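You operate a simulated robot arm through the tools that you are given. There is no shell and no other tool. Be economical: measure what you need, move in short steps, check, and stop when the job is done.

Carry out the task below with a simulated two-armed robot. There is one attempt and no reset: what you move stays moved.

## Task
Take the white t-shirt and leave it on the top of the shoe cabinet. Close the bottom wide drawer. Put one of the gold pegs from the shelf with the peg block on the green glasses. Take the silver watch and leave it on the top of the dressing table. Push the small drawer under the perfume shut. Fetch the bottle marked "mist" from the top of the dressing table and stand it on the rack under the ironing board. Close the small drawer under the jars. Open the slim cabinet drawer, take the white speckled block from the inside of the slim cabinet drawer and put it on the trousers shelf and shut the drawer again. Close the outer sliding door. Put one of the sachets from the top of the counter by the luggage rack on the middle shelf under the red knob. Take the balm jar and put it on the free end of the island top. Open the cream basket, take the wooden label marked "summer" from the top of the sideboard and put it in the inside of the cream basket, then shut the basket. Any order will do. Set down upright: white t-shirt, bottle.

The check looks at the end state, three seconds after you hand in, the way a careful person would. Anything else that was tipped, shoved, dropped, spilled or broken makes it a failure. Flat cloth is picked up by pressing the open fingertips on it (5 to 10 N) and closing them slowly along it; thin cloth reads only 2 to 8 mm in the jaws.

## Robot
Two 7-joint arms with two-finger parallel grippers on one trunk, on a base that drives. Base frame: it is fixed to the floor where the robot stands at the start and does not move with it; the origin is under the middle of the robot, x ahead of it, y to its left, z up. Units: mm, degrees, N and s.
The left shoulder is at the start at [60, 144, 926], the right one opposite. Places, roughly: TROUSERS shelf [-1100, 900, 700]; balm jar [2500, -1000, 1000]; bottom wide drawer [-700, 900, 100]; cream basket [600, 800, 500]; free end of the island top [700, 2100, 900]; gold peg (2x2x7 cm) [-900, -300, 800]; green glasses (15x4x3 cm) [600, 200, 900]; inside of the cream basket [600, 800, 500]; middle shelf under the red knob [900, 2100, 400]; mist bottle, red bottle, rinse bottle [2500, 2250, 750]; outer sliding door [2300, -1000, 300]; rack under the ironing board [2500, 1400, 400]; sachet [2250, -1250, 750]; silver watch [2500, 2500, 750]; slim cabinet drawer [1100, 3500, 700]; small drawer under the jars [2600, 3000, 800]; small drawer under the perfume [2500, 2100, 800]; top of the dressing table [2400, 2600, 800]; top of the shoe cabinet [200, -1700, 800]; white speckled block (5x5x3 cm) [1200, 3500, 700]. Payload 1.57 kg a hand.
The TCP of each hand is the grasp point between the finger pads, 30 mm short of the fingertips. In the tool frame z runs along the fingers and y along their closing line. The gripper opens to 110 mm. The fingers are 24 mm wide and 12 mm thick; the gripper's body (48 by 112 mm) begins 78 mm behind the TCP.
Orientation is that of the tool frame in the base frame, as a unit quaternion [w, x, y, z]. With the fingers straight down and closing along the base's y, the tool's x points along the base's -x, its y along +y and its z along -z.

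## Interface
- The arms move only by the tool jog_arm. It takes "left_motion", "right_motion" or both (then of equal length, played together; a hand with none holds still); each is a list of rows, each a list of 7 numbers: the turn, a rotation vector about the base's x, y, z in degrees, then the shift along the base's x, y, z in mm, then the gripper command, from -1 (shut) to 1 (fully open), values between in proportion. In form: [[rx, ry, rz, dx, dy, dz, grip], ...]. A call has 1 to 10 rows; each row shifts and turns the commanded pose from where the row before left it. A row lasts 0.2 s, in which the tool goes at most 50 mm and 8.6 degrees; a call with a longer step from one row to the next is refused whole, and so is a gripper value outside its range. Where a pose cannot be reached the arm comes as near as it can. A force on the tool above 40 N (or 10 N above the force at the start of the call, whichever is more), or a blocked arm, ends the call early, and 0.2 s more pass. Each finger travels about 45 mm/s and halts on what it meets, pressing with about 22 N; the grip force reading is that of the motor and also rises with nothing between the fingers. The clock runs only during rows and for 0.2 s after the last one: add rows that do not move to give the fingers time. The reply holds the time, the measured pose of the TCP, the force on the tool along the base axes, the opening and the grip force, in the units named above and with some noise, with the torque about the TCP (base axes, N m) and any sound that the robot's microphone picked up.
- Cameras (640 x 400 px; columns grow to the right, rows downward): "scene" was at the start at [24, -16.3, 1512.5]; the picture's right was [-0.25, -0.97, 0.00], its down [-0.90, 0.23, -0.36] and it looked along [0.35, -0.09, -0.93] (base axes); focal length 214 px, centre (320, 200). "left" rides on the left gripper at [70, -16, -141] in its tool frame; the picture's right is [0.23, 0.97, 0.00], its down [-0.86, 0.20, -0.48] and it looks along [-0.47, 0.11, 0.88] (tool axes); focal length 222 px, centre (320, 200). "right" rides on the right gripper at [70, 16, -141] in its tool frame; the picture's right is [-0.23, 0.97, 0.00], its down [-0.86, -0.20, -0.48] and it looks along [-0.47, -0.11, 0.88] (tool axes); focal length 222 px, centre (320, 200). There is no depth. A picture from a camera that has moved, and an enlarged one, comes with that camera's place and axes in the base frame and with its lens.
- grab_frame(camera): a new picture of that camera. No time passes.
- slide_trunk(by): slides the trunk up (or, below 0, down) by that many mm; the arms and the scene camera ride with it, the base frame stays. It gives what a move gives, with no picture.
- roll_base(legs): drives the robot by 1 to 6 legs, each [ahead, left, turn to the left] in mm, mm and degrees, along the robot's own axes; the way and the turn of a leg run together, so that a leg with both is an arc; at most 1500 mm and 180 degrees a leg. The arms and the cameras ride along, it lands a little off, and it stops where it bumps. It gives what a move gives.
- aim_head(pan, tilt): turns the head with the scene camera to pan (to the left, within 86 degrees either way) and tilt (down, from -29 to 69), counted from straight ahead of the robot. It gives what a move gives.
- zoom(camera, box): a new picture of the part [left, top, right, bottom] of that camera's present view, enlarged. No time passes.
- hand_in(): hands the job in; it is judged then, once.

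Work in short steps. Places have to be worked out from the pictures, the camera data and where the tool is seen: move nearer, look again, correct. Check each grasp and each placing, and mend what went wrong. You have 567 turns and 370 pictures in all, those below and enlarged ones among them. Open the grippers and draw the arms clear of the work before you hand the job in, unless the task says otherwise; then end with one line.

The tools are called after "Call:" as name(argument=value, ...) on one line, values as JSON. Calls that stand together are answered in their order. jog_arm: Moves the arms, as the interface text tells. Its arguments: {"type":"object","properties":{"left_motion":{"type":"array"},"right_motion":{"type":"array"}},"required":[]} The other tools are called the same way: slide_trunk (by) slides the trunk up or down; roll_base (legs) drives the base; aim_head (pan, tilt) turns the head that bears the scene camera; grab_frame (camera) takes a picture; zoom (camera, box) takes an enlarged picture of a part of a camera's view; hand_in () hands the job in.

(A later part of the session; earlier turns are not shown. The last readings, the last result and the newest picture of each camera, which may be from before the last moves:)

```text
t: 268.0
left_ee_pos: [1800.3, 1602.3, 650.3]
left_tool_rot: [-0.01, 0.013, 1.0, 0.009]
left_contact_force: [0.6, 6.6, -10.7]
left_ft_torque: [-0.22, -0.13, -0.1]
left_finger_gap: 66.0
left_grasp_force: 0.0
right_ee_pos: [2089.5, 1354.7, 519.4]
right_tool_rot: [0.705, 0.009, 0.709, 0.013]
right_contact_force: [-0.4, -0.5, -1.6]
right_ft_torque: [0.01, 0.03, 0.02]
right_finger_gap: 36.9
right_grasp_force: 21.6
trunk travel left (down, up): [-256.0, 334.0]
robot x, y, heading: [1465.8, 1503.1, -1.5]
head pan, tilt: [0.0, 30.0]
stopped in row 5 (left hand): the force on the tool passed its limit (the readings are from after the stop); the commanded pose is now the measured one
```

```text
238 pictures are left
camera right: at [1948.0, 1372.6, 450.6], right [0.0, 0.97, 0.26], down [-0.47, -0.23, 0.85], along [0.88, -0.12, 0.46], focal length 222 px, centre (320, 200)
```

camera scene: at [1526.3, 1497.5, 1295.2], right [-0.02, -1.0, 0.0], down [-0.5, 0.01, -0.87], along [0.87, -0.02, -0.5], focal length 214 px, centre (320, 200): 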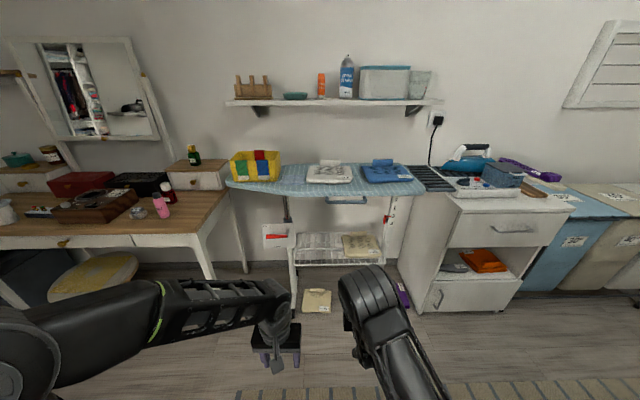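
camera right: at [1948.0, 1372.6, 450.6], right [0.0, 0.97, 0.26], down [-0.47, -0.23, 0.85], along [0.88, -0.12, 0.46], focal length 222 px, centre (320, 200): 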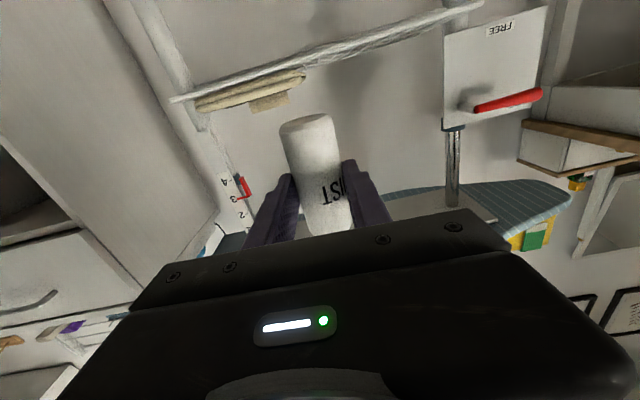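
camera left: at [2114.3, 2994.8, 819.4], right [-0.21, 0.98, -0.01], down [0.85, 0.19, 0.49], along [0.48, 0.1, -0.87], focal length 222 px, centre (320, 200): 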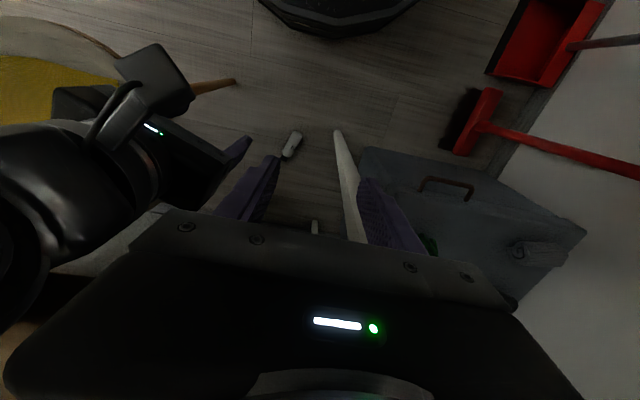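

Bottle is upright now; rack surface z≈422. The right forearm nudged the left hand, so I lift the left hand away first.

Call:
jog_arm(left_motion=[[0, 0, 0, 0, 30, 20, 0.2], [0, 0, 0, 0, 40, 25, 0.2], [0, 0, 0, 0, 40, 25, 0.2], [0, 0, 0, 0, 20, 40, 0.2], [0, 0, 0, 0, 0, 40, 0.2], [0, 0, 0, 0, 0, 40, 0.2]])

Call:
roll_base(legs=[[0, 90, 1.5], [250, 0, 0]])

Call:
grab_frame(camera="scene")

Call:
grab_frame(camera="right")

```text
t: 269.4
left_ee_pos: [1800.2, 1711.5, 848.6]
left_tool_rot: [0.005, 0.045, 0.999, 0.008]
left_contact_force: [2.4, 4.3, -2.6]
left_ft_torque: [-0.49, 0.18, 0.06]
left_finger_gap: 66.0
left_grasp_force: 0.0
right_ee_pos: [2088.6, 1353.2, 518.9]
right_tool_rot: [0.706, 0.009, 0.708, 0.014]
right_contact_force: [-0.4, 0.3, -0.9]
right_ft_torque: [-0.01, 0.08, 0.05]
right_finger_gap: 36.8
right_grasp_force: 21.8
trunk travel left (down, up): [-256.0, 334.0]
robot x, y, heading: [1465.0, 1501.3, -1.6]
head pan, tilt: [0.0, 30.0]
```

```text
t: 271.9
left_ee_pos: [2042.0, 1833.5, 839.3]
left_tool_rot: [-0.008, -0.003, 1.0, 0.008]
left_contact_force: [-0.4, 0.8, -0.1]
left_ft_torque: [0.0, -0.01, 0.01]
left_finger_gap: 65.8
left_grasp_force: 0.1
right_ee_pos: [2342.8, 1466.9, 519.5]
right_tool_rot: [0.705, -0.004, 0.709, 0.025]
right_contact_force: [0.4, 1.0, 0.0]
right_ft_torque: [0.03, 0.03, 0.0]
right_finger_gap: 37.1
right_grasp_force: 20.9
trunk travel left (down, up): [-256.0, 334.0]
robot x, y, heading: [1715.3, 1593.4, 0.3]
head pan, tilt: [0.0, 30.0]
```

```text
237 pictures are left
camera scene: at [1774.8, 1591.2, 1295.2], right [0.01, -1.0, 0.0], down [-0.5, 0.0, -0.87], along [0.87, 0.01, -0.5], focal length 214 px, centre (320, 200)
```

scene: 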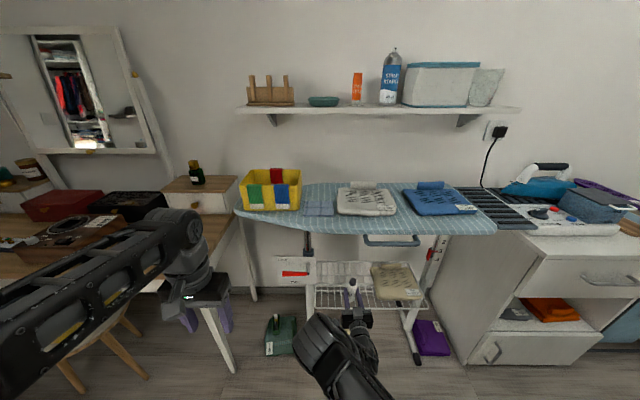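

```text
236 pictures are left
camera right: at [2200.5, 1479.7, 450.2], right [-0.04, 0.97, 0.26], down [-0.47, -0.24, 0.85], along [0.88, -0.09, 0.46], focal length 222 px, centre (320, 200)
```

right: 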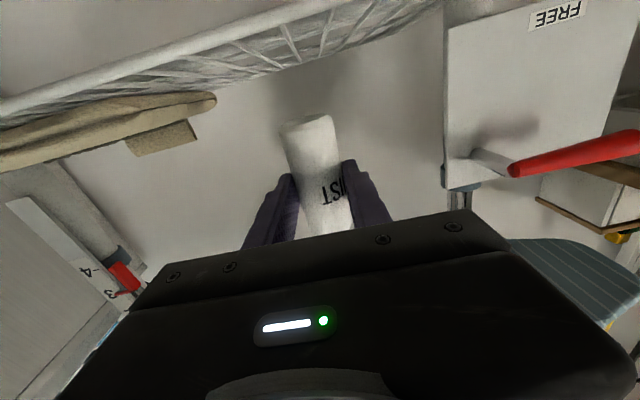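

Wire rack front at x≈2355, z≈424. Drive ahead 105 to put the bottle ~95 mm inside the rack.

Call:
roll_base(legs=[[105, 0, 0]])

Call:
grab_frame(camera="right")

Call:
zoom(camera="scene", box=[230, 220, 460, 400])

```text
t: 273.1
left_ee_pos: [2145.5, 1835.5, 839.3]
left_tool_rot: [-0.009, -0.004, 1.0, 0.007]
left_contact_force: [0.4, -0.2, -0.2]
left_ft_torque: [-0.01, 0.02, 0.0]
left_finger_gap: 65.7
left_grasp_force: 0.1
right_ee_pos: [2446.7, 1469.2, 519.0]
right_tool_rot: [0.705, -0.005, 0.709, 0.025]
right_contact_force: [0.1, 0.3, -1.1]
right_ft_torque: [0.01, 0.03, 0.03]
right_finger_gap: 36.8
right_grasp_force: 21.7
trunk travel left (down, up): [-256.0, 334.0]
robot x, y, heading: [1822.4, 1593.6, 1.1]
head pan, tilt: [0.0, 30.0]
```

```text
235 pictures are left
camera right: at [2304.7, 1482.0, 450.2], right [-0.04, 0.97, 0.26], down [-0.46, -0.24, 0.85], along [0.88, -0.09, 0.46], focal length 222 px, centre (320, 200)
```

right: 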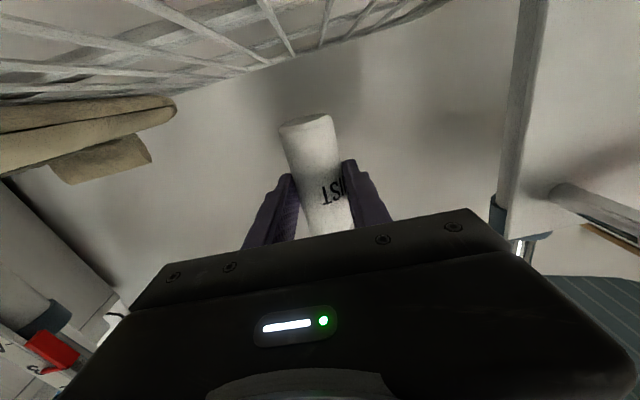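

```text
2.22 times, centred on (345, 310) of scene
camera zoom: at [1878.8, 1592.4, 1295.2], right [0.01, -1.0, 0.0], down [-0.5, -0.01, -0.87], along [0.87, 0.01, -0.5], focal length 477 px, centre (264, -44)
```

zoom: 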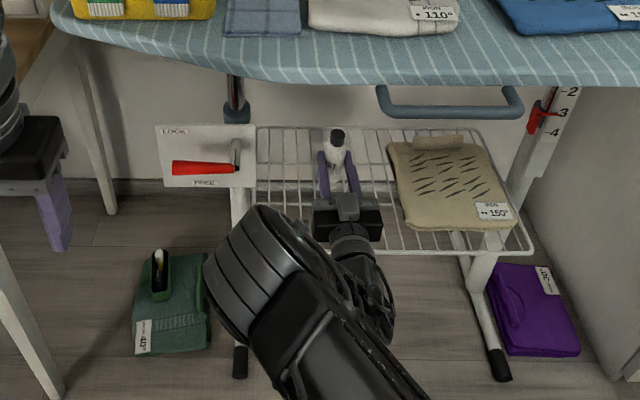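

Bottle is upright over free wires. Lower slowly to contact.

Call:
jog_arm(right_motion=[[0, 0, 0, 0, 0, -15, -0.6], [0, 0, 0, 0, 0, -12, -0.6], [0, 0, 0, 0, 0, -8, -0.6], [0, 0, 0, 0, 0, -5, -0.6], [0, 0, 0, 0, 0, -4, -0.6], [0, 0, 0, 0, 0, -4, -0.6], [0, 0, 0, 0, 0, -4, -0.6]])

```text
t: 274.7
left_ee_pos: [2144.6, 1834.3, 840.8]
left_tool_rot: [-0.009, -0.005, 1.0, 0.008]
left_contact_force: [0.3, 0.5, 0.0]
left_ft_torque: [-0.01, -0.06, 0.01]
left_finger_gap: 66.1
left_grasp_force: 0.1
right_ee_pos: [2445.9, 1470.0, 469.3]
right_tool_rot: [0.706, -0.005, 0.707, 0.026]
right_contact_force: [-1.1, 0.0, 5.6]
right_ft_torque: [-0.09, -0.09, 0.0]
right_finger_gap: 37.0
right_grasp_force: 21.9
trunk travel left (down, up): [-256.0, 334.0]
robot x, y, heading: [1814.4, 1591.0, 0.8]
head pan, tilt: [0.0, 30.0]
```

Contact starts at 469 as predicted. One more mm, then open and back straight out.

Call:
jog_arm(right_motion=[[0, 0, 0, 0, 0, -2, -0.6], [0, 0, 0, 0, 0, 0, -0.3], [0, 0, 0, 0, 0, 0, 0.0], [0, 0, 0, 0, 0, 0, 0.2], [0, 0, 0, 0, 0, 0, 0.3], [0, 0, 0, 0, 0, 0, 0.3]])

Call:
grab_frame(camera="right")

```text
t: 276.1
left_ee_pos: [2144.4, 1834.8, 839.0]
left_tool_rot: [-0.009, -0.004, 1.0, 0.008]
left_contact_force: [0.8, -0.4, -1.0]
left_ft_torque: [-0.01, 0.03, -0.02]
left_finger_gap: 66.3
left_grasp_force: 0.1
right_ee_pos: [2445.7, 1469.2, 464.2]
right_tool_rot: [0.705, -0.005, 0.709, 0.024]
right_contact_force: [-0.1, 0.8, 0.0]
right_ft_torque: [0.01, -0.02, 0.01]
right_finger_gap: 71.5
right_grasp_force: 0.1
trunk travel left (down, up): [-256.0, 334.0]
robot x, y, heading: [1817.8, 1593.8, 0.7]
head pan, tilt: [0.0, 30.0]
```

```text
233 pictures are left
camera right: at [2304.1, 1482.0, 396.2], right [-0.04, 0.97, 0.26], down [-0.46, -0.24, 0.85], along [0.88, -0.09, 0.46], focal length 222 px, centre (320, 200)
```

right: 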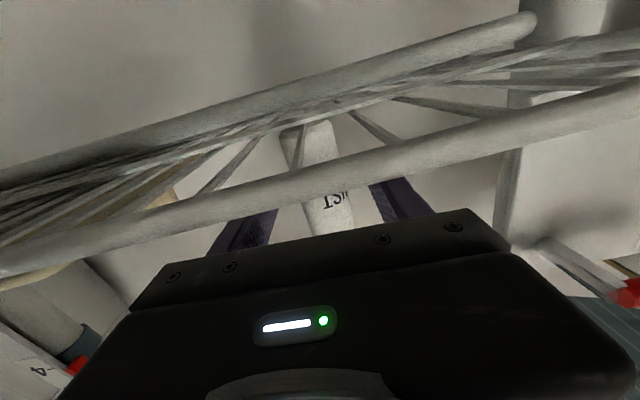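

Released and standing. Back the base straight out 300 and check.

Call:
roll_base(legs=[[-300, 0, -0.7]])

Call:
zoom(camera="scene", box=[220, 150, 450, 320])

```text
t: 278.2
left_ee_pos: [1842.4, 1830.1, 841.3]
left_tool_rot: [-0.008, 0.004, 1.0, 0.008]
left_contact_force: [-0.8, 0.2, 0.8]
left_ft_torque: [0.01, 0.02, 0.02]
left_finger_gap: 65.8
left_grasp_force: 0.0
right_ee_pos: [2136.7, 1458.6, 465.8]
right_tool_rot: [0.705, 0.001, 0.709, 0.02]
right_contact_force: [-1.0, -0.4, 0.2]
right_ft_torque: [0.02, 0.0, 0.02]
right_finger_gap: 71.5
right_grasp_force: 0.1
trunk travel left (down, up): [-256.0, 334.0]
robot x, y, heading: [1511.6, 1592.3, -0.3]
head pan, tilt: [0.0, 30.0]
```

```text
2.35 times, centred on (335, 235) of scene
camera zoom: at [1571.3, 1590.8, 1295.2], right [-0.01, -1.0, 0.0], down [-0.5, 0.0, -0.87], along [0.87, -0.01, -0.5], focal length 505 px, centre (285, 118)
```

zoom: 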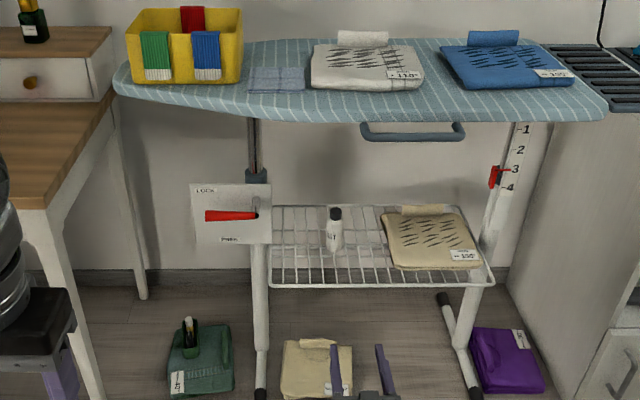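

The bottle stands upright on the rack. Next, restore the right hand to tool-down and raise the trunk.

Call:
jog_arm(right_motion=[[0, 8, 0, -15, -5, 15, 0.3], [0, 8, 0, -15, -5, 15, 0.3], [0, 8, 0, -15, -5, 15, 0.3], [0, 8, 0, -15, -5, 15, 0.3], [0, 8, 0, -15, -5, 15, 0.3], [0, 8, 0, -15, -5, 15, 0.3], [0, 8, 0, -15, -5, 15, 0.3], [0, 8, 0, -15, -5, 15, 0.3], [0, 8, 0, -15, -10, 15, 0.3], [0, 8, 0, -15, -10, 15, 0.3]])

Call:
jog_arm(right_motion=[[0, 5, 0, -10, -20, 15, 0.3], [0, 5, 0, -10, -20, 15, 0.3], [0, 0, 0, -10, -20, 15, 0.3]])

Call:
slide_trunk(by=330)

```text
t: 280.4
left_ee_pos: [1841.8, 1829.1, 840.8]
left_tool_rot: [-0.009, 0.004, 1.0, 0.007]
left_contact_force: [-0.1, -0.3, 0.7]
left_ft_torque: [0.01, 0.0, -0.01]
left_finger_gap: 66.1
left_grasp_force: 0.0
right_ee_pos: [1984.8, 1398.6, 615.5]
right_tool_rot: [0.084, 0.014, 0.996, 0.013]
right_contact_force: [0.1, 0.1, -0.8]
right_ft_torque: [-0.02, 0.0, -0.03]
right_finger_gap: 71.4
right_grasp_force: 0.0
trunk travel left (down, up): [-256.0, 334.0]
robot x, y, heading: [1510.3, 1593.9, -0.3]
head pan, tilt: [0.0, 30.0]
```

```text
t: 281.2
left_ee_pos: [1841.6, 1829.2, 839.9]
left_tool_rot: [-0.009, 0.005, 1.0, 0.008]
left_contact_force: [0.5, -0.4, -0.2]
left_ft_torque: [0.02, -0.01, 0.03]
left_finger_gap: 65.9
left_grasp_force: 0.0
right_ee_pos: [1955.4, 1337.5, 658.6]
right_tool_rot: [-0.003, 0.014, 1.0, 0.012]
right_contact_force: [-0.3, 0.1, -0.2]
right_ft_torque: [0.03, 0.0, 0.02]
right_finger_gap: 71.2
right_grasp_force: 0.0
trunk travel left (down, up): [-256.0, 334.0]
robot x, y, heading: [1512.1, 1592.5, -0.3]
head pan, tilt: [0.0, 30.0]
```

```text
t: 284.4
left_ee_pos: [1841.3, 1828.4, 1170.5]
left_tool_rot: [-0.008, 0.005, 1.0, 0.008]
left_contact_force: [0.9, 0.3, -0.3]
left_ft_torque: [-0.03, 0.0, -0.01]
left_finger_gap: 66.3
left_grasp_force: 0.1
right_ee_pos: [1955.3, 1336.9, 988.5]
right_tool_rot: [-0.003, 0.015, 1.0, 0.013]
right_contact_force: [0.7, -0.5, -1.3]
right_ft_torque: [0.0, -0.02, -0.02]
right_finger_gap: 71.3
right_grasp_force: 0.1
trunk travel left (down, up): [-586.0, 4.0]
robot x, y, heading: [1510.2, 1594.3, -0.2]
head pan, tilt: [0.0, 30.0]
```

I raise the right hand, then drive to [1680, 820] and turn to face the sideboard from the aisle.

Call:
jog_arm(right_motion=[[0, 0, 0, -15, 0, 35, 0.3], [0, 0, 0, -15, 0, 35, 0.3], [0, 0, 0, -15, 0, 35, 0.3], [0, 0, 0, -15, 0, 35, 0.3], [0, 0, 0, -15, 0, 35, 0.3]])

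Call:
roll_base(legs=[[180, 0, 0], [0, -770, 0], [0, 0, 180]])

Call:
aim_head(pan=0, tilt=45)

Call:
grab_frame(camera="scene")

```text
t: 285.6
left_ee_pos: [1841.1, 1829.5, 1169.0]
left_tool_rot: [-0.009, 0.004, 1.0, 0.008]
left_contact_force: [-0.8, 0.1, -0.4]
left_ft_torque: [0.0, 0.0, -0.01]
left_finger_gap: 66.4
left_grasp_force: 0.1
right_ee_pos: [1881.5, 1338.3, 1165.6]
right_tool_rot: [-0.002, 0.013, 1.0, 0.012]
right_contact_force: [-0.1, -0.1, 0.9]
right_ft_torque: [-0.03, 0.0, 0.01]
right_finger_gap: 71.5
right_grasp_force: 0.0
trunk travel left (down, up): [-586.0, 4.0]
robot x, y, heading: [1513.4, 1593.8, -0.5]
head pan, tilt: [0.0, 30.0]
```

```text
t: 298.2
left_ee_pos: [1347.8, 596.2, 1170.6]
left_tool_rot: [0.009, 1.0, -0.012, 0.008]
left_contact_force: [0.0, 0.2, -0.4]
left_ft_torque: [-0.04, -0.01, -0.02]
left_finger_gap: 66.2
left_grasp_force: 0.1
right_ee_pos: [1314.6, 1087.3, 1165.1]
right_tool_rot: [0.012, 1.0, -0.022, 0.002]
right_contact_force: [0.1, 0.8, -1.1]
right_ft_torque: [-0.01, -0.02, 0.02]
right_finger_gap: 71.8
right_grasp_force: 0.1
trunk travel left (down, up): [-586.0, 4.0]
robot x, y, heading: [1677.5, 826.6, 178.6]
head pan, tilt: [0.0, 30.0]
```

```text
t: 299.0
left_ee_pos: [1348.9, 596.1, 1169.6]
left_tool_rot: [0.007, 1.0, -0.011, 0.008]
left_contact_force: [-0.6, -0.2, 0.1]
left_ft_torque: [0.01, 0.0, 0.04]
left_finger_gap: 65.9
left_grasp_force: 0.0
right_ee_pos: [1315.9, 1087.6, 1164.3]
right_tool_rot: [0.012, 1.0, -0.021, 0.002]
right_contact_force: [-0.2, 1.4, -0.6]
right_ft_torque: [-0.03, 0.02, 0.02]
right_finger_gap: 71.6
right_grasp_force: 0.2
trunk travel left (down, up): [-586.0, 4.0]
robot x, y, heading: [1682.3, 829.0, 179.0]
head pan, tilt: [0.0, 45.0]
```

```text
231 pictures are left
camera scene: at [1630.6, 825.3, 1602.7], right [0.02, 1.0, 0.0], down [0.71, -0.01, -0.71], along [-0.71, 0.01, -0.71], focal length 214 px, centre (320, 200)
```

scene: 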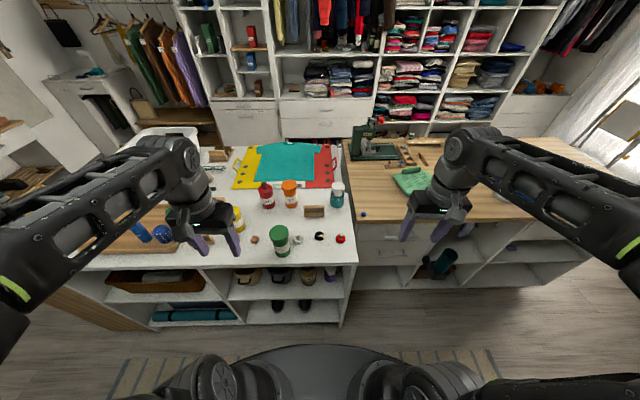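

SUMMER label at ≈[982, 806]. I advance 40 mm and bring the left hand over it, turned 90° to close along x.

Call:
roll_base(legs=[[45, 0, 1]])

Call:
jog_arm(left_motion=[[0, 0, -8.5, -31, 20, -5, 0.2], [0, 0, -8.5, -31, 20, -5, 0.2], [0, 0, -8.5, -31, 20, -5, 0.2], [0, 0, -8.5, -31, 20, -5, 0.2], [0, 0, -8.5, -31, 20, -5, 0.2], [0, 0, -8.5, -31, 20, -5, 0.2], [0, 0, -8.5, -31, 20, -5, 0.2], [0, 0, -8.5, -31, 20, -5, 0.2], [0, 0, -8.5, -31, 20, -5, 0.2], [0, 0, -8.5, -31, 20, -5, 0.2]])

Call:
jog_arm(left_motion=[[0, 0, -6, 0, 5, -20, 0.2], [0, 0, 0, 0, 0, -20, 0.2], [0, 0, 0, 0, 0, 0, 0.2]])

Call:
grab_frame(camera="left")

Call:
grab_frame(camera="scene")

```text
t: 299.9
left_ee_pos: [1306.6, 590.2, 1169.2]
left_tool_rot: [0.008, 1.0, -0.003, 0.009]
left_contact_force: [-0.4, -0.5, -0.9]
left_ft_torque: [-0.02, -0.06, -0.01]
left_finger_gap: 65.8
left_grasp_force: 0.1
right_ee_pos: [1263.4, 1080.9, 1163.2]
right_tool_rot: [0.012, 1.0, -0.013, 0.003]
right_contact_force: [0.1, 0.4, -0.7]
right_ft_torque: [-0.01, -0.07, 0.01]
right_finger_gap: 71.7
right_grasp_force: 0.1
trunk travel left (down, up): [-586.0, 4.0]
robot x, y, heading: [1636.5, 824.3, 179.9]
head pan, tilt: [0.0, 45.0]
```

```text
t: 302.1
left_ee_pos: [1081.5, 737.8, 1136.1]
left_tool_rot: [0.012, 0.854, -0.52, 0.004]
left_contact_force: [0.8, -0.1, -1.2]
left_ft_torque: [0.01, 0.0, 0.0]
left_finger_gap: 66.1
left_grasp_force: 0.1
left hand out of reach, approached as far as the arm can: row 8, 9, 10
right_ee_pos: [1265.4, 1080.9, 1164.1]
right_tool_rot: [0.012, 1.0, -0.013, 0.002]
right_contact_force: [0.0, -0.4, -1.3]
right_ft_torque: [0.02, 0.0, -0.01]
right_finger_gap: 71.5
right_grasp_force: 0.1
trunk travel left (down, up): [-586.0, 4.0]
robot x, y, heading: [1636.3, 830.6, 179.5]
head pan, tilt: [0.0, 45.0]
```

```text
t: 302.9
left_ee_pos: [1081.9, 741.3, 1095.5]
left_tool_rot: [0.012, 0.826, -0.564, 0.003]
left_contact_force: [-0.7, 0.4, 0.9]
left_ft_torque: [0.0, -0.02, 0.04]
left_finger_gap: 66.0
left_grasp_force: 0.1
right_ee_pos: [1265.3, 1081.0, 1165.2]
right_tool_rot: [0.013, 1.0, -0.013, 0.002]
right_contact_force: [-0.3, -0.6, -0.2]
right_ft_torque: [-0.02, 0.0, -0.04]
right_finger_gap: 71.4
right_grasp_force: 0.0
trunk travel left (down, up): [-586.0, 4.0]
robot x, y, heading: [1635.5, 828.3, 179.9]
head pan, tilt: [0.0, 45.0]
```

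```text
230 pictures are left
camera left: at [1124.7, 684.9, 1237.5], right [-0.82, -0.57, 0.02], down [-0.49, 0.73, 0.47], along [-0.28, 0.37, -0.88], focal length 222 px, centre (320, 200)
```

left: 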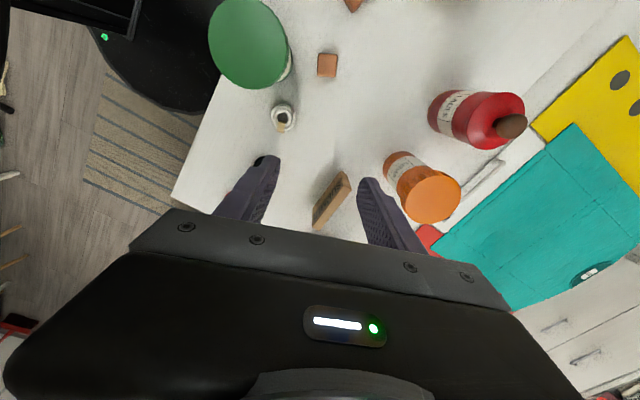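

```text
229 pictures are left
camera scene: at [1586.0, 825.1, 1602.6], right [0.0, 1.0, 0.0], down [0.71, 0.0, -0.71], along [-0.71, 0.0, -0.71], focal length 214 px, centre (320, 200)
```

scene: 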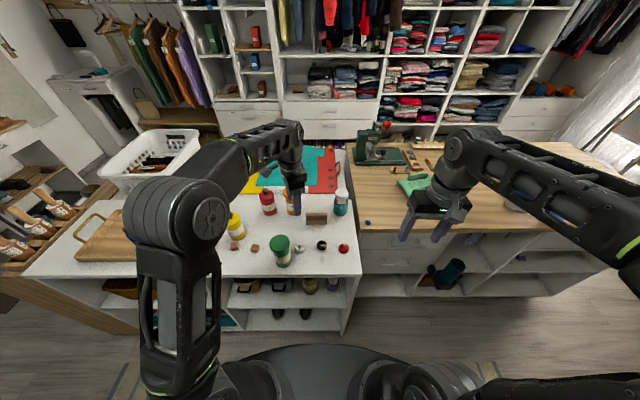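

The label is near [1018, 813], top ≈ 910. I finish the rotation while moving lower over it.

Call:
jog_arm(left_motion=[[0, 0, 0, 0, 0, -30, 0.2], [0, 0, -5, -10, 15, -20, 0.2], [0, 0, -5, -15, 20, -15, 0.2], [0, 0, -5, -20, 20, -10, 0.2], [0, 0, -6, -19, 17, 0, 0.2], [0, 0, 0, 0, 0, 0, 0.2]])

Call:
grab_frame(camera="left")

```text
t: 304.3
left_ee_pos: [1016.9, 814.5, 1019.5]
left_tool_rot: [0.012, 0.708, -0.706, 0.001]
left_contact_force: [0.2, -0.1, 0.3]
left_ft_torque: [0.02, 0.02, 0.04]
left_finger_gap: 66.2
left_grasp_force: 0.0
right_ee_pos: [1265.8, 1080.8, 1164.7]
right_tool_rot: [0.012, 1.0, -0.013, 0.002]
right_contact_force: [0.5, 0.3, 0.6]
right_ft_torque: [-0.01, 0.01, 0.03]
right_finger_gap: 71.5
right_grasp_force: 0.0
trunk travel left (down, up): [-586.0, 4.0]
robot x, y, heading: [1642.0, 827.6, 179.9]
head pan, tilt: [0.0, 45.0]
```

```text
228 pictures are left
camera left: at [1036.6, 745.6, 1162.1], right [-0.97, -0.23, 0.02], down [-0.2, 0.86, 0.47], along [-0.13, 0.45, -0.88], focal length 222 px, centre (320, 200)
```

left: 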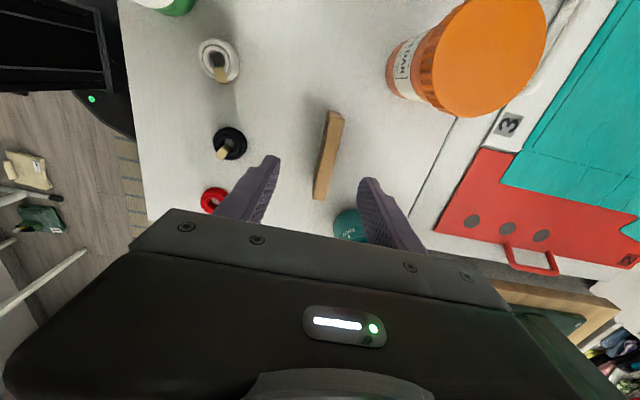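

Label spans y 768–872 at x≈1006. I centre and descend to grip it low.

Call:
jog_arm(left_motion=[[0, 0, 0, -10, 5, -20, 0.1], [0, 0, 0, 0, 0, -35, 0.1], [0, 0, 0, 0, 0, -30, 0.1], [0, 0, 0, 0, 0, -20, 0.1], [0, 0, 0, 0, 0, -8, 0.1], [0, 0, 0, 0, 0, 0, 0.1]])

Call:
grab_frame(camera="left")

```text
t: 305.7
left_ee_pos: [1008.0, 818.7, 910.4]
left_tool_rot: [0.014, 0.709, -0.705, -0.003]
left_contact_force: [-0.1, -1.6, 28.7]
left_ft_torque: [0.26, -1.12, -0.16]
left_finger_gap: 60.3
left_grasp_force: 0.1
right_ee_pos: [1267.3, 1080.9, 1165.0]
right_tool_rot: [0.012, 1.0, -0.013, 0.002]
right_contact_force: [-0.1, -0.2, -0.1]
right_ft_torque: [0.0, 0.0, 0.03]
right_finger_gap: 71.5
right_grasp_force: 0.1
trunk travel left (down, up): [-586.0, 4.0]
robot x, y, heading: [1637.2, 829.4, 179.9]
head pan, tilt: [0.0, 45.0]
```

```text
227 pictures are left
camera left: at [1028.7, 751.5, 1053.1], right [-0.97, -0.23, 0.03], down [-0.19, 0.86, 0.47], along [-0.13, 0.45, -0.88], focal length 222 px, centre (320, 200)
```

left: 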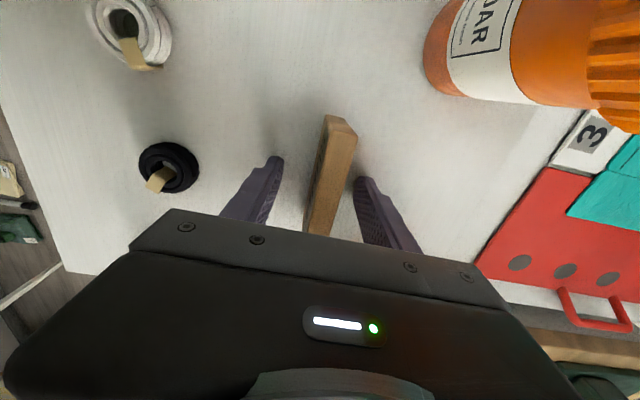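

Fingertips touch the top (z≈880). Up 3 mm and close.

Call:
jog_arm(left_motion=[[0, 0, 0, 0, 0, 4, 0.0], [0, 0, 0, 0, 0, 0, -0.3], [0, 0, 0, 0, 0, 0, -0.6], [0, 0, 0, 0, 0, 0, -0.9], [0, 0, 0, 0, 0, 0, -0.9], [0, 0, 0, 0, 0, 20, -0.9], [0, 0, 0, 0, 0, 40, -0.9]])

Call:
grab_frame(camera="left")

```text
t: 307.3
left_ee_pos: [1006.7, 819.1, 971.6]
left_tool_rot: [0.013, 0.709, -0.705, -0.001]
left_contact_force: [0.0, 0.4, 0.3]
left_ft_torque: [0.0, 0.04, -0.03]
left_finger_gap: 14.3
left_grasp_force: 21.5
right_ee_pos: [1265.8, 1081.3, 1164.6]
right_tool_rot: [0.012, 1.0, -0.013, 0.002]
right_contact_force: [-0.4, -0.4, 0.8]
right_ft_torque: [0.04, 0.02, 0.01]
right_finger_gap: 71.8
right_grasp_force: 0.0
trunk travel left (down, up): [-586.0, 4.0]
robot x, y, heading: [1633.2, 828.1, 179.7]
head pan, tilt: [0.0, 45.0]
```

```text
226 pictures are left
camera left: at [1027.9, 749.7, 1113.5], right [-0.97, -0.23, 0.02], down [-0.2, 0.86, 0.47], along [-0.13, 0.45, -0.88], focal length 222 px, centre (320, 200)
```

left: 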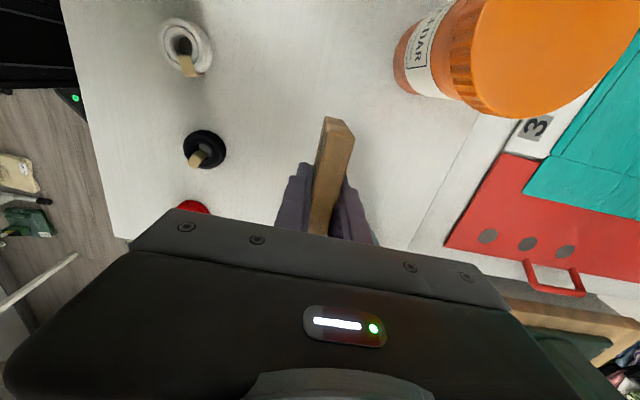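

Label held. I retract the left hand high, then drive north along the aisle toward the slim cabinet.

Call:
jog_arm(left_motion=[[0, 0, 0, 0, 0, 40, -0.9], [0, 0, 0, 20, 0, 40, -0.9], [0, 0, 0, 30, -15, 30, -0.9], [0, 0, 0, 35, -25, 0, -0.9], [0, 0, 0, 35, -25, 0, -0.9], [0, 0, 0, 35, -25, 0, -0.9], [0, 0, 0, 35, -25, 0, -0.9]])

Call:
roll_base(legs=[[-30, 0, 0], [0, -1480, 0], [0, -500, 0], [0, 0, -90]])

Call:
aim_head(pan=35, tilt=35)

Call:
grab_frame(camera="scene")

```text
t: 308.9
left_ee_pos: [1197.3, 702.6, 1081.5]
left_tool_rot: [0.013, 0.709, -0.705, -0.001]
left_contact_force: [0.2, -0.1, -1.1]
left_ft_torque: [0.02, 0.04, 0.0]
left_finger_gap: 14.2
left_grasp_force: 21.7
right_ee_pos: [1266.8, 1081.1, 1165.0]
right_tool_rot: [0.012, 1.0, -0.013, 0.003]
right_contact_force: [0.1, -0.8, -0.4]
right_ft_torque: [0.01, 0.01, 0.03]
right_finger_gap: 71.4
right_grasp_force: 0.0
trunk travel left (down, up): [-586.0, 4.0]
robot x, y, heading: [1634.1, 829.2, 179.8]
head pan, tilt: [0.0, 45.0]
```

```text
t: 322.8
left_ee_pos: [1503.3, 3222.0, 1082.4]
left_tool_rot: [-0.01, -0.035, 0.999, 0.008]
left_contact_force: [1.3, -0.6, -0.2]
left_ft_torque: [-0.04, -0.02, 0.0]
left_finger_gap: 14.4
left_grasp_force: 21.8
right_ee_pos: [1883.9, 3174.8, 1164.3]
right_tool_rot: [0.01, 0.719, -0.695, -0.007]
right_contact_force: [0.4, -0.6, -0.2]
right_ft_torque: [0.0, -0.02, -0.02]
right_finger_gap: 71.4
right_grasp_force: 0.1
trunk travel left (down, up): [-586.0, 4.0]
robot x, y, heading: [1655.4, 2788.9, 93.4]
head pan, tilt: [0.0, 45.0]
```

```text
t: 323.8
left_ee_pos: [1502.7, 3221.6, 1081.4]
left_tool_rot: [-0.009, -0.034, 0.999, 0.007]
left_contact_force: [0.0, -0.9, -0.3]
left_ft_torque: [-0.01, 0.03, 0.02]
left_finger_gap: 14.1
left_grasp_force: 22.3
right_ee_pos: [1884.3, 3175.2, 1164.9]
right_tool_rot: [0.01, 0.719, -0.695, -0.006]
right_contact_force: [0.4, 0.2, -0.7]
right_ft_torque: [0.01, -0.01, 0.04]
right_finger_gap: 71.4
right_grasp_force: 0.0
trunk travel left (down, up): [-586.0, 4.0]
robot x, y, heading: [1648.4, 2789.7, 93.4]
head pan, tilt: [35.0, 35.0]
```

```text
225 pictures are left
camera scene: at [1600.3, 2825.6, 1617.4], right [0.78, 0.62, 0.0], down [0.36, -0.45, -0.82], along [-0.51, 0.64, -0.57], focal length 214 px, centre (320, 200)
```

scene: 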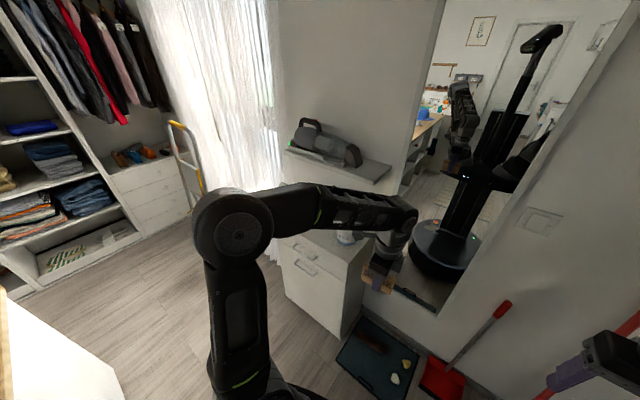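

The slim cabinet's front faces the island. I draw the left hand in and strafe left to stand in front of it.

Call:
jog_arm(left_motion=[[0, 0, 0, -10, -30, 0, -0.9], [0, 0, 0, -20, -30, 0, -0.9], [0, 0, 0, -30, -20, 0, -0.9], [0, 0, 0, -30, 0, 0, -0.9]])

Call:
roll_base(legs=[[0, 420, -3.4]])

Call:
aim_head(pan=0, tilt=45)

Call:
grab_frame(camera="scene")

```text
t: 324.8
left_ee_pos: [1413.2, 3140.4, 1082.0]
left_tool_rot: [-0.009, -0.033, 0.999, 0.008]
left_contact_force: [0.0, 0.1, 1.0]
left_ft_torque: [-0.01, 0.01, -0.02]
left_finger_gap: 14.3
left_grasp_force: 22.3
right_ee_pos: [1883.4, 3175.3, 1164.6]
right_tool_rot: [0.01, 0.719, -0.695, -0.007]
right_contact_force: [-0.2, 0.8, 0.6]
right_ft_torque: [-0.03, -0.05, -0.02]
right_finger_gap: 71.3
right_grasp_force: 0.2
trunk travel left (down, up): [-586.0, 4.0]
robot x, y, heading: [1657.7, 2789.3, 93.5]
head pan, tilt: [35.0, 35.0]
```

```text
t: 327.4
left_ee_pos: [1010.9, 3140.8, 1079.6]
left_tool_rot: [-0.008, -0.005, 1.0, 0.008]
left_contact_force: [0.7, -0.7, -0.3]
left_ft_torque: [-0.02, -0.05, -0.01]
left_finger_gap: 14.3
left_grasp_force: 22.2
right_ee_pos: [1481.3, 3148.6, 1164.7]
right_tool_rot: [-0.01, -0.699, 0.715, 0.008]
right_contact_force: [-1.1, 0.9, -0.1]
right_ft_torque: [-0.01, -0.01, -0.01]
right_finger_gap: 71.5
right_grasp_force: 0.1
trunk travel left (down, up): [-586.0, 4.0]
robot x, y, heading: [1228.0, 2773.8, 90.2]
head pan, tilt: [35.0, 35.0]
```

```text
t: 328.4
left_ee_pos: [1011.8, 3139.8, 1080.9]
left_tool_rot: [-0.009, -0.005, 1.0, 0.007]
left_contact_force: [0.2, -0.1, 0.2]
left_ft_torque: [0.0, -0.02, -0.01]
left_finger_gap: 14.2
left_grasp_force: 21.5
right_ee_pos: [1482.9, 3148.3, 1163.7]
right_tool_rot: [-0.01, -0.7, 0.714, 0.007]
right_contact_force: [0.0, -0.1, 0.0]
right_ft_torque: [-0.03, 0.0, 0.0]
right_finger_gap: 71.4
right_grasp_force: 0.1
trunk travel left (down, up): [-586.0, 4.0]
robot x, y, heading: [1234.2, 2774.9, 90.2]
head pan, tilt: [0.0, 45.0]
```

```text
224 pictures are left
camera scene: at [1230.4, 2825.0, 1602.6], right [1.0, 0.0, 0.0], down [0.0, -0.71, -0.71], along [0.0, 0.71, -0.71], focal length 214 px, centre (320, 200)
```

scene: 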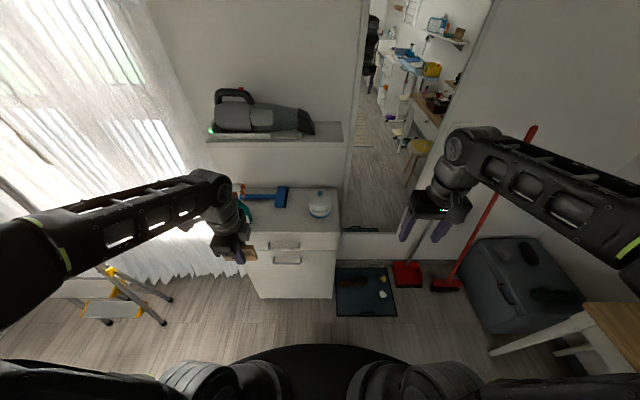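

Zoom on the slim cabinet's front.

Call:
zoom(camera="scene", box=[210, 170, 360, 310])

```text
2.86 times, centred on (285, 240) of scene
camera zoom: at [1230.4, 2825.0, 1602.6], right [1.0, 0.0, 0.0], down [0.0, -0.71, -0.71], along [0.0, 0.71, -0.71], focal length 613 px, centre (420, 86)
```

zoom: 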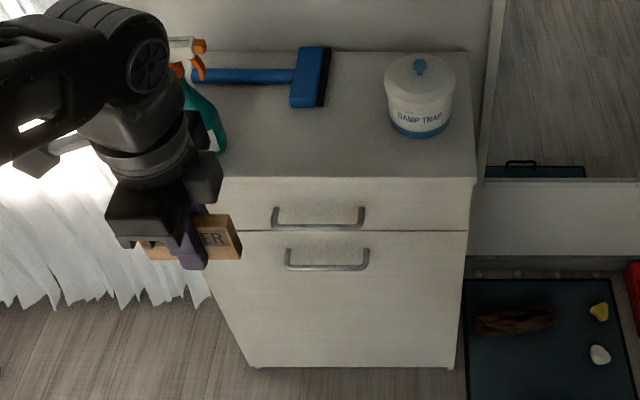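

Drawer handle bar is at ≈[1066, 3385, 735], ~147 mm long. I strafe left 250 and bring the right hand over it, turned to close along y.

Call:
roll_base(legs=[[0, 250, 0]])

Call:
jog_arm(right_motion=[[0, 0, 8.5, -15, 15, -10, 0], [0, 0, 8.5, -15, 15, -10, 0], [0, 0, 8.5, -15, 15, -15, 0], [0, 0, 8.5, -15, 15, -20, 0], [0, 0, 8.5, -15, 15, -25, 0], [0, 0, 8.5, -15, 15, -25, 0], [0, 0, 8.5, -15, 15, -25, 0], [0, 0, 8.5, -15, 15, -25, 0], [0, 0, 8.5, -15, 15, -25, 0], [0, 0, 8.5, -15, 10, -25, 0]])

Call:
jog_arm(right_motion=[[0, 0, 3, -10, 10, -20, 0], [0, 0, 0, 0, 0, 0, 0]])

Call:
grab_frame(camera="right")

Call:
grab_frame(camera="scene")

```text
t: 330.3
left_ee_pos: [760.9, 3140.7, 1080.8]
left_tool_rot: [-0.008, -0.004, 1.0, 0.008]
left_contact_force: [-0.1, 0.4, -0.7]
left_ft_torque: [-0.06, -0.06, 0.0]
left_finger_gap: 14.2
left_grasp_force: 21.7
right_ee_pos: [1233.6, 3148.3, 1164.2]
right_tool_rot: [-0.009, -0.699, 0.715, 0.006]
right_contact_force: [-0.8, 0.6, 0.1]
right_ft_torque: [-0.03, -0.05, 0.0]
right_finger_gap: 71.4
right_grasp_force: 0.0
trunk travel left (down, up): [-586.0, 4.0]
robot x, y, heading: [982.1, 2774.1, 90.1]
head pan, tilt: [0.0, 45.0]
```

```text
t: 332.5
left_ee_pos: [761.9, 3141.2, 1082.6]
left_tool_rot: [-0.009, -0.004, 1.0, 0.008]
left_contact_force: [-0.6, 0.1, -1.2]
left_ft_torque: [-0.01, -0.01, -0.03]
left_finger_gap: 14.0
left_grasp_force: 22.0
right_ee_pos: [1085.2, 3291.8, 957.8]
right_tool_rot: [0.013, 0.998, -0.054, 0.002]
right_contact_force: [-0.7, 0.4, 0.2]
right_ft_torque: [-0.01, 0.01, 0.01]
right_finger_gap: 55.1
right_grasp_force: 0.0
trunk travel left (down, up): [-586.0, 4.0]
robot x, y, heading: [981.6, 2772.9, 90.2]
head pan, tilt: [0.0, 45.0]
```

```text
t: 333.1
left_ee_pos: [762.4, 3139.5, 1082.4]
left_tool_rot: [-0.008, -0.004, 1.0, 0.009]
left_contact_force: [0.4, 0.1, -0.9]
left_ft_torque: [0.03, -0.01, -0.01]
left_finger_gap: 14.3
left_grasp_force: 22.0
right_ee_pos: [1074.7, 3302.9, 936.9]
right_tool_rot: [0.012, 0.999, -0.03, 0.002]
right_contact_force: [0.0, -0.3, 0.0]
right_ft_torque: [0.01, -0.02, 0.02]
right_finger_gap: 55.2
right_grasp_force: 0.0
trunk travel left (down, up): [-586.0, 4.0]
robot x, y, heading: [982.2, 2776.4, 90.0]
head pan, tilt: [0.0, 45.0]
```

```text
222 pictures are left
camera right: at [1142.5, 3286.0, 1079.5], right [-0.28, -0.96, 0.02], down [-0.84, 0.26, 0.47], along [-0.46, 0.11, -0.88], focal length 222 px, centre (320, 200)
```

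right: 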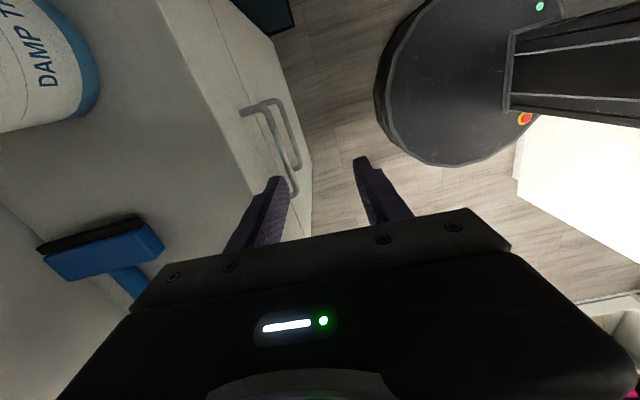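

```text
221 pictures are left
camera scene: at [980.7, 2824.0, 1602.7], right [1.0, 0.0, 0.0], down [0.0, -0.71, -0.71], along [0.0, 0.71, -0.71], focal length 214 px, centre (320, 200)
```

scene: 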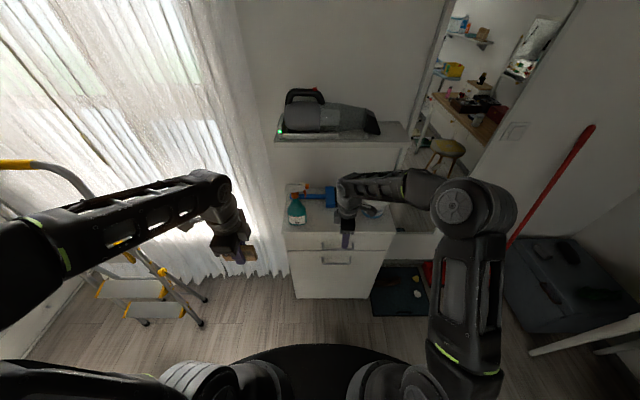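

Zoom to separate the two handles.

Call:
zoom(camera="right", box=[200, 60, 360, 220])

```text
2.50 times, centred on (280, 140) of right
camera zoom: at [1142.5, 3286.0, 1079.5], right [-0.28, -0.96, 0.02], down [-0.84, 0.26, 0.47], along [-0.46, 0.11, -0.88], focal length 555 px, centre (420, 350)
```

zoom: 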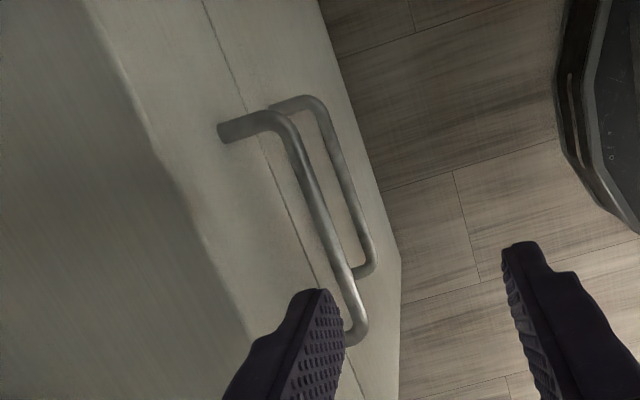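

Top bar spans x 995–1130 at y≈3364, z≈735, front plane ≈3398. With a 30 mm opening I move above it and check.

Call:
jog_arm(right_motion=[[0, 0, 3, -10, 20, -20, -0.45], [0, 0, 0, 0, 20, -40, -0.45], [0, 0, 0, 0, 21, -40, -0.45], [0, 0, 0, 0, 0, -30, -0.45], [0, 0, 0, 0, 0, 0, -0.45]])

Call:
zoom(camera="right", box=[200, 60, 440, 260])

```text
t: 334.0
left_ee_pos: [762.1, 3138.9, 1082.2]
left_tool_rot: [-0.009, -0.004, 1.0, 0.01]
left_contact_force: [0.5, 0.5, -0.5]
left_ft_torque: [-0.05, 0.02, 0.0]
left_finger_gap: 14.3
left_grasp_force: 21.8
right_ee_pos: [1062.7, 3369.7, 833.1]
right_tool_rot: [0.006, 1.0, -0.003, 0.002]
right_contact_force: [3.0, -11.2, 14.6]
right_ft_torque: [0.41, 0.19, 0.09]
right_finger_gap: 20.0
right_grasp_force: 0.1
trunk travel left (down, up): [-586.0, 4.0]
robot x, y, heading: [983.4, 2776.0, 89.9]
head pan, tilt: [0.0, 45.0]
stopped in row 4 (right hand): the force on the tool passed its limit (the readings are from after the stop); the commanded pose is now the measured one
```

```text
2.00 times, centred on (320, 160) of right
camera zoom: at [1133.1, 3354.8, 974.9], right [-0.23, -0.97, 0.01], down [-0.86, 0.21, 0.47], along [-0.46, 0.1, -0.88], focal length 444 px, centre (320, 280)
```

zoom: 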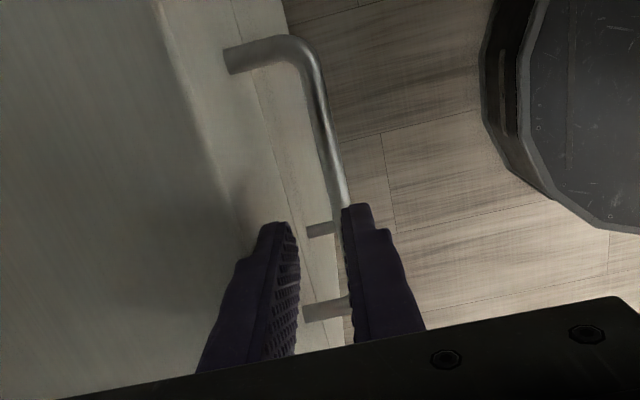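

The inner finger touched the cabinet's top edge; the bar is actually at y≈3356. Lift, shift −14 in y, narrow to 24 mm, and go down.

Call:
jog_arm(right_motion=[[0, 0, 0, 0, -5, 15, -0.57], [0, 0, 0, 0, -9, 0, -0.57], [0, 0, 0, 0, 0, -20, -0.57], [0, 0, 0, 0, 0, -20, -0.57], [0, 0, 0, 0, 0, 0, -0.57]])

Call:
zoom(camera="right", box=[200, 60, 440, 260])

```text
t: 335.2
left_ee_pos: [762.9, 3141.3, 1081.3]
left_tool_rot: [-0.01, -0.004, 1.0, 0.007]
left_contact_force: [0.3, -0.8, -0.6]
left_ft_torque: [0.0, 0.02, -0.02]
left_finger_gap: 14.3
left_grasp_force: 22.0
right_ee_pos: [1063.7, 3356.5, 807.0]
right_tool_rot: [0.005, 1.0, -0.003, 0.002]
right_contact_force: [-0.6, 1.1, 0.4]
right_ft_torque: [-0.04, 0.0, 0.04]
right_finger_gap: 23.6
right_grasp_force: 0.0
trunk travel left (down, up): [-586.0, 4.0]
robot x, y, heading: [984.7, 2776.4, 90.0]
head pan, tilt: [0.0, 45.0]
```

```text
2.00 times, centred on (320, 160) of right
camera zoom: at [1132.8, 3342.2, 948.3], right [-0.23, -0.97, 0.01], down [-0.86, 0.21, 0.47], along [-0.46, 0.1, -0.88], focal length 444 px, centre (320, 280)
```

zoom: 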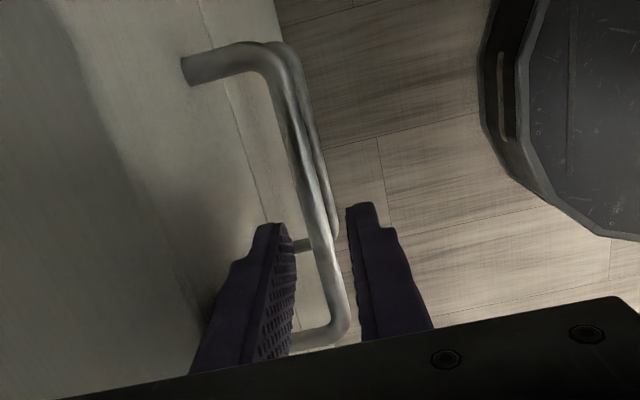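

The bar lies between the fingers. Descend 65 mm and close.

Call:
jog_arm(right_motion=[[0, 0, 0, 0, 0, -20, -0.57], [0, 0, 0, 0, 0, -20, -0.57], [0, 0, 0, 0, 0, -15, -0.57], [0, 0, 0, 0, 0, -8, -0.57], [0, 0, 0, 0, 0, 0, -0.8], [0, 0, 0, 0, 0, 0, -0.95], [0, 0, 0, 0, 0, 0, -0.95]])

Call:
zoom(camera="right", box=[200, 60, 440, 260])

```text
t: 336.1
left_ee_pos: [761.7, 3138.9, 1082.7]
left_tool_rot: [-0.009, -0.003, 1.0, 0.008]
left_contact_force: [0.8, 0.3, -0.4]
left_ft_torque: [-0.05, 0.02, 0.02]
left_finger_gap: 14.3
left_grasp_force: 21.7
right_ee_pos: [1064.8, 3362.2, 761.1]
right_tool_rot: [-0.003, 1.0, -0.004, 0.0]
right_contact_force: [1.7, -13.0, 27.6]
right_ft_torque: [1.67, -0.56, -0.23]
right_finger_gap: 23.8
right_grasp_force: 0.0
trunk travel left (down, up): [-586.0, 4.0]
robot x, y, heading: [983.9, 2774.7, 90.0]
head pan, tilt: [0.0, 45.0]
stopped in row 4 (right hand): the force on the tool passed its limit (the readings are from after the stop); the commanded pose is now the measured one
```

```text
2.00 times, centred on (320, 160) of right
camera zoom: at [1134.1, 3345.1, 902.5], right [-0.24, -0.97, -0.01], down [-0.85, 0.2, 0.48], along [-0.47, 0.12, -0.88], focal length 444 px, centre (320, 280)
```

zoom: 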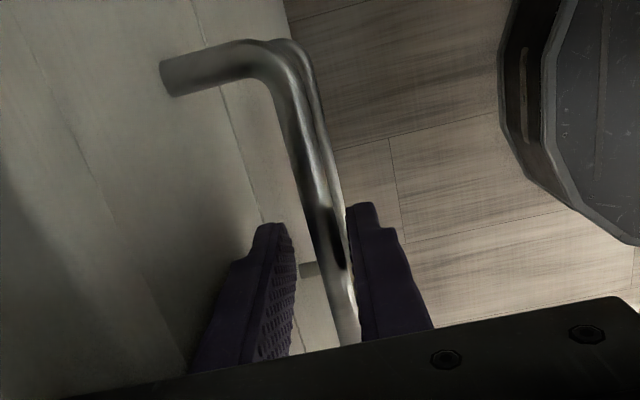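

The inner finger is rubbing the drawer front (≈3385). I lift a bit, shift 7 mm toward me with a 22 mm opening, and lower again.

Call:
jog_arm(right_motion=[[0, 0, 0, 0, 0, 15, -0.6], [0, 0.8, 0, 0, -7, 0, -0.6], [0, 0, 0, 0, 0, -15, -0.6], [0, 0, 0, 0, 0, -10, -0.6], [0, 0, 0, 0, 0, -8, -0.6], [0, 0, 0, 0, 0, -6, -0.6], [0, 0, 0, 0, 0, 0, -0.6]])

Call:
zoom(camera="right", box=[200, 60, 440, 260])

```text
t: 337.0
left_ee_pos: [761.9, 3138.5, 1083.0]
left_tool_rot: [-0.009, -0.002, 1.0, 0.01]
left_contact_force: [-0.5, 0.0, 0.4]
left_ft_torque: [0.03, -0.01, 0.0]
left_finger_gap: 14.2
left_grasp_force: 21.9
right_ee_pos: [1064.2, 3359.9, 762.5]
right_tool_rot: [-0.01, 1.0, -0.004, -0.008]
right_contact_force: [0.1, -12.8, 26.3]
right_ft_torque: [1.79, -0.6, -0.37]
right_finger_gap: 21.7
right_grasp_force: 0.0
trunk travel left (down, up): [-586.0, 4.0]
robot x, y, heading: [983.6, 2772.0, 89.8]
head pan, tilt: [0.0, 45.0]
stopped in row 4 (right hand): the force on the tool passed its limit (the readings are from after the stop); the commanded pose is now the measured one
```

```text
2.00 times, centred on (320, 160) of right
camera zoom: at [1136.0, 3341.0, 901.1], right [-0.24, -0.97, -0.01], down [-0.85, 0.2, 0.5], along [-0.48, 0.13, -0.87], focal length 444 px, centre (320, 280)
```

zoom: 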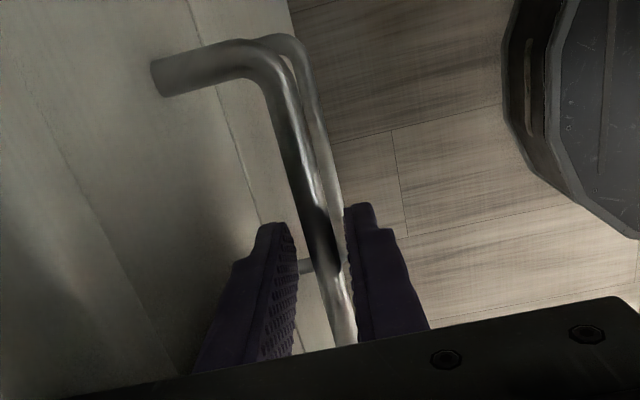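

Torque shows the gripper body meeting the cabinet top (z≈842); re-triangulated, the bar is at z≈777, so it is already between the pads. Raise 6 mm and close.

Call:
jog_arm(right_motion=[[0, 0.5, 0, 0, -2, 7, -0.6], [0, 0, 0, 0, 0, 0, -0.8], [0, 0, 0, 0, 0, 0, -0.95], [0, 0, 0, 0, 0, 0, -0.95]])

```text
t: 338.0
left_ee_pos: [762.4, 3140.9, 1081.5]
left_tool_rot: [-0.009, -0.004, 1.0, 0.007]
left_contact_force: [-1.0, -0.2, 0.2]
left_ft_torque: [-0.04, 0.0, -0.01]
left_finger_gap: 14.2
left_grasp_force: 21.8
right_ee_pos: [1064.1, 3358.9, 762.8]
right_tool_rot: [-0.007, 1.0, -0.005, -0.012]
right_contact_force: [1.6, 0.9, -6.7]
right_ft_torque: [0.1, -0.24, 0.1]
right_finger_gap: 10.7
right_grasp_force: 28.6
trunk travel left (down, up): [-586.0, 4.0]
robot x, y, heading: [982.9, 2778.0, 89.7]
head pan, tilt: [0.0, 45.0]
```

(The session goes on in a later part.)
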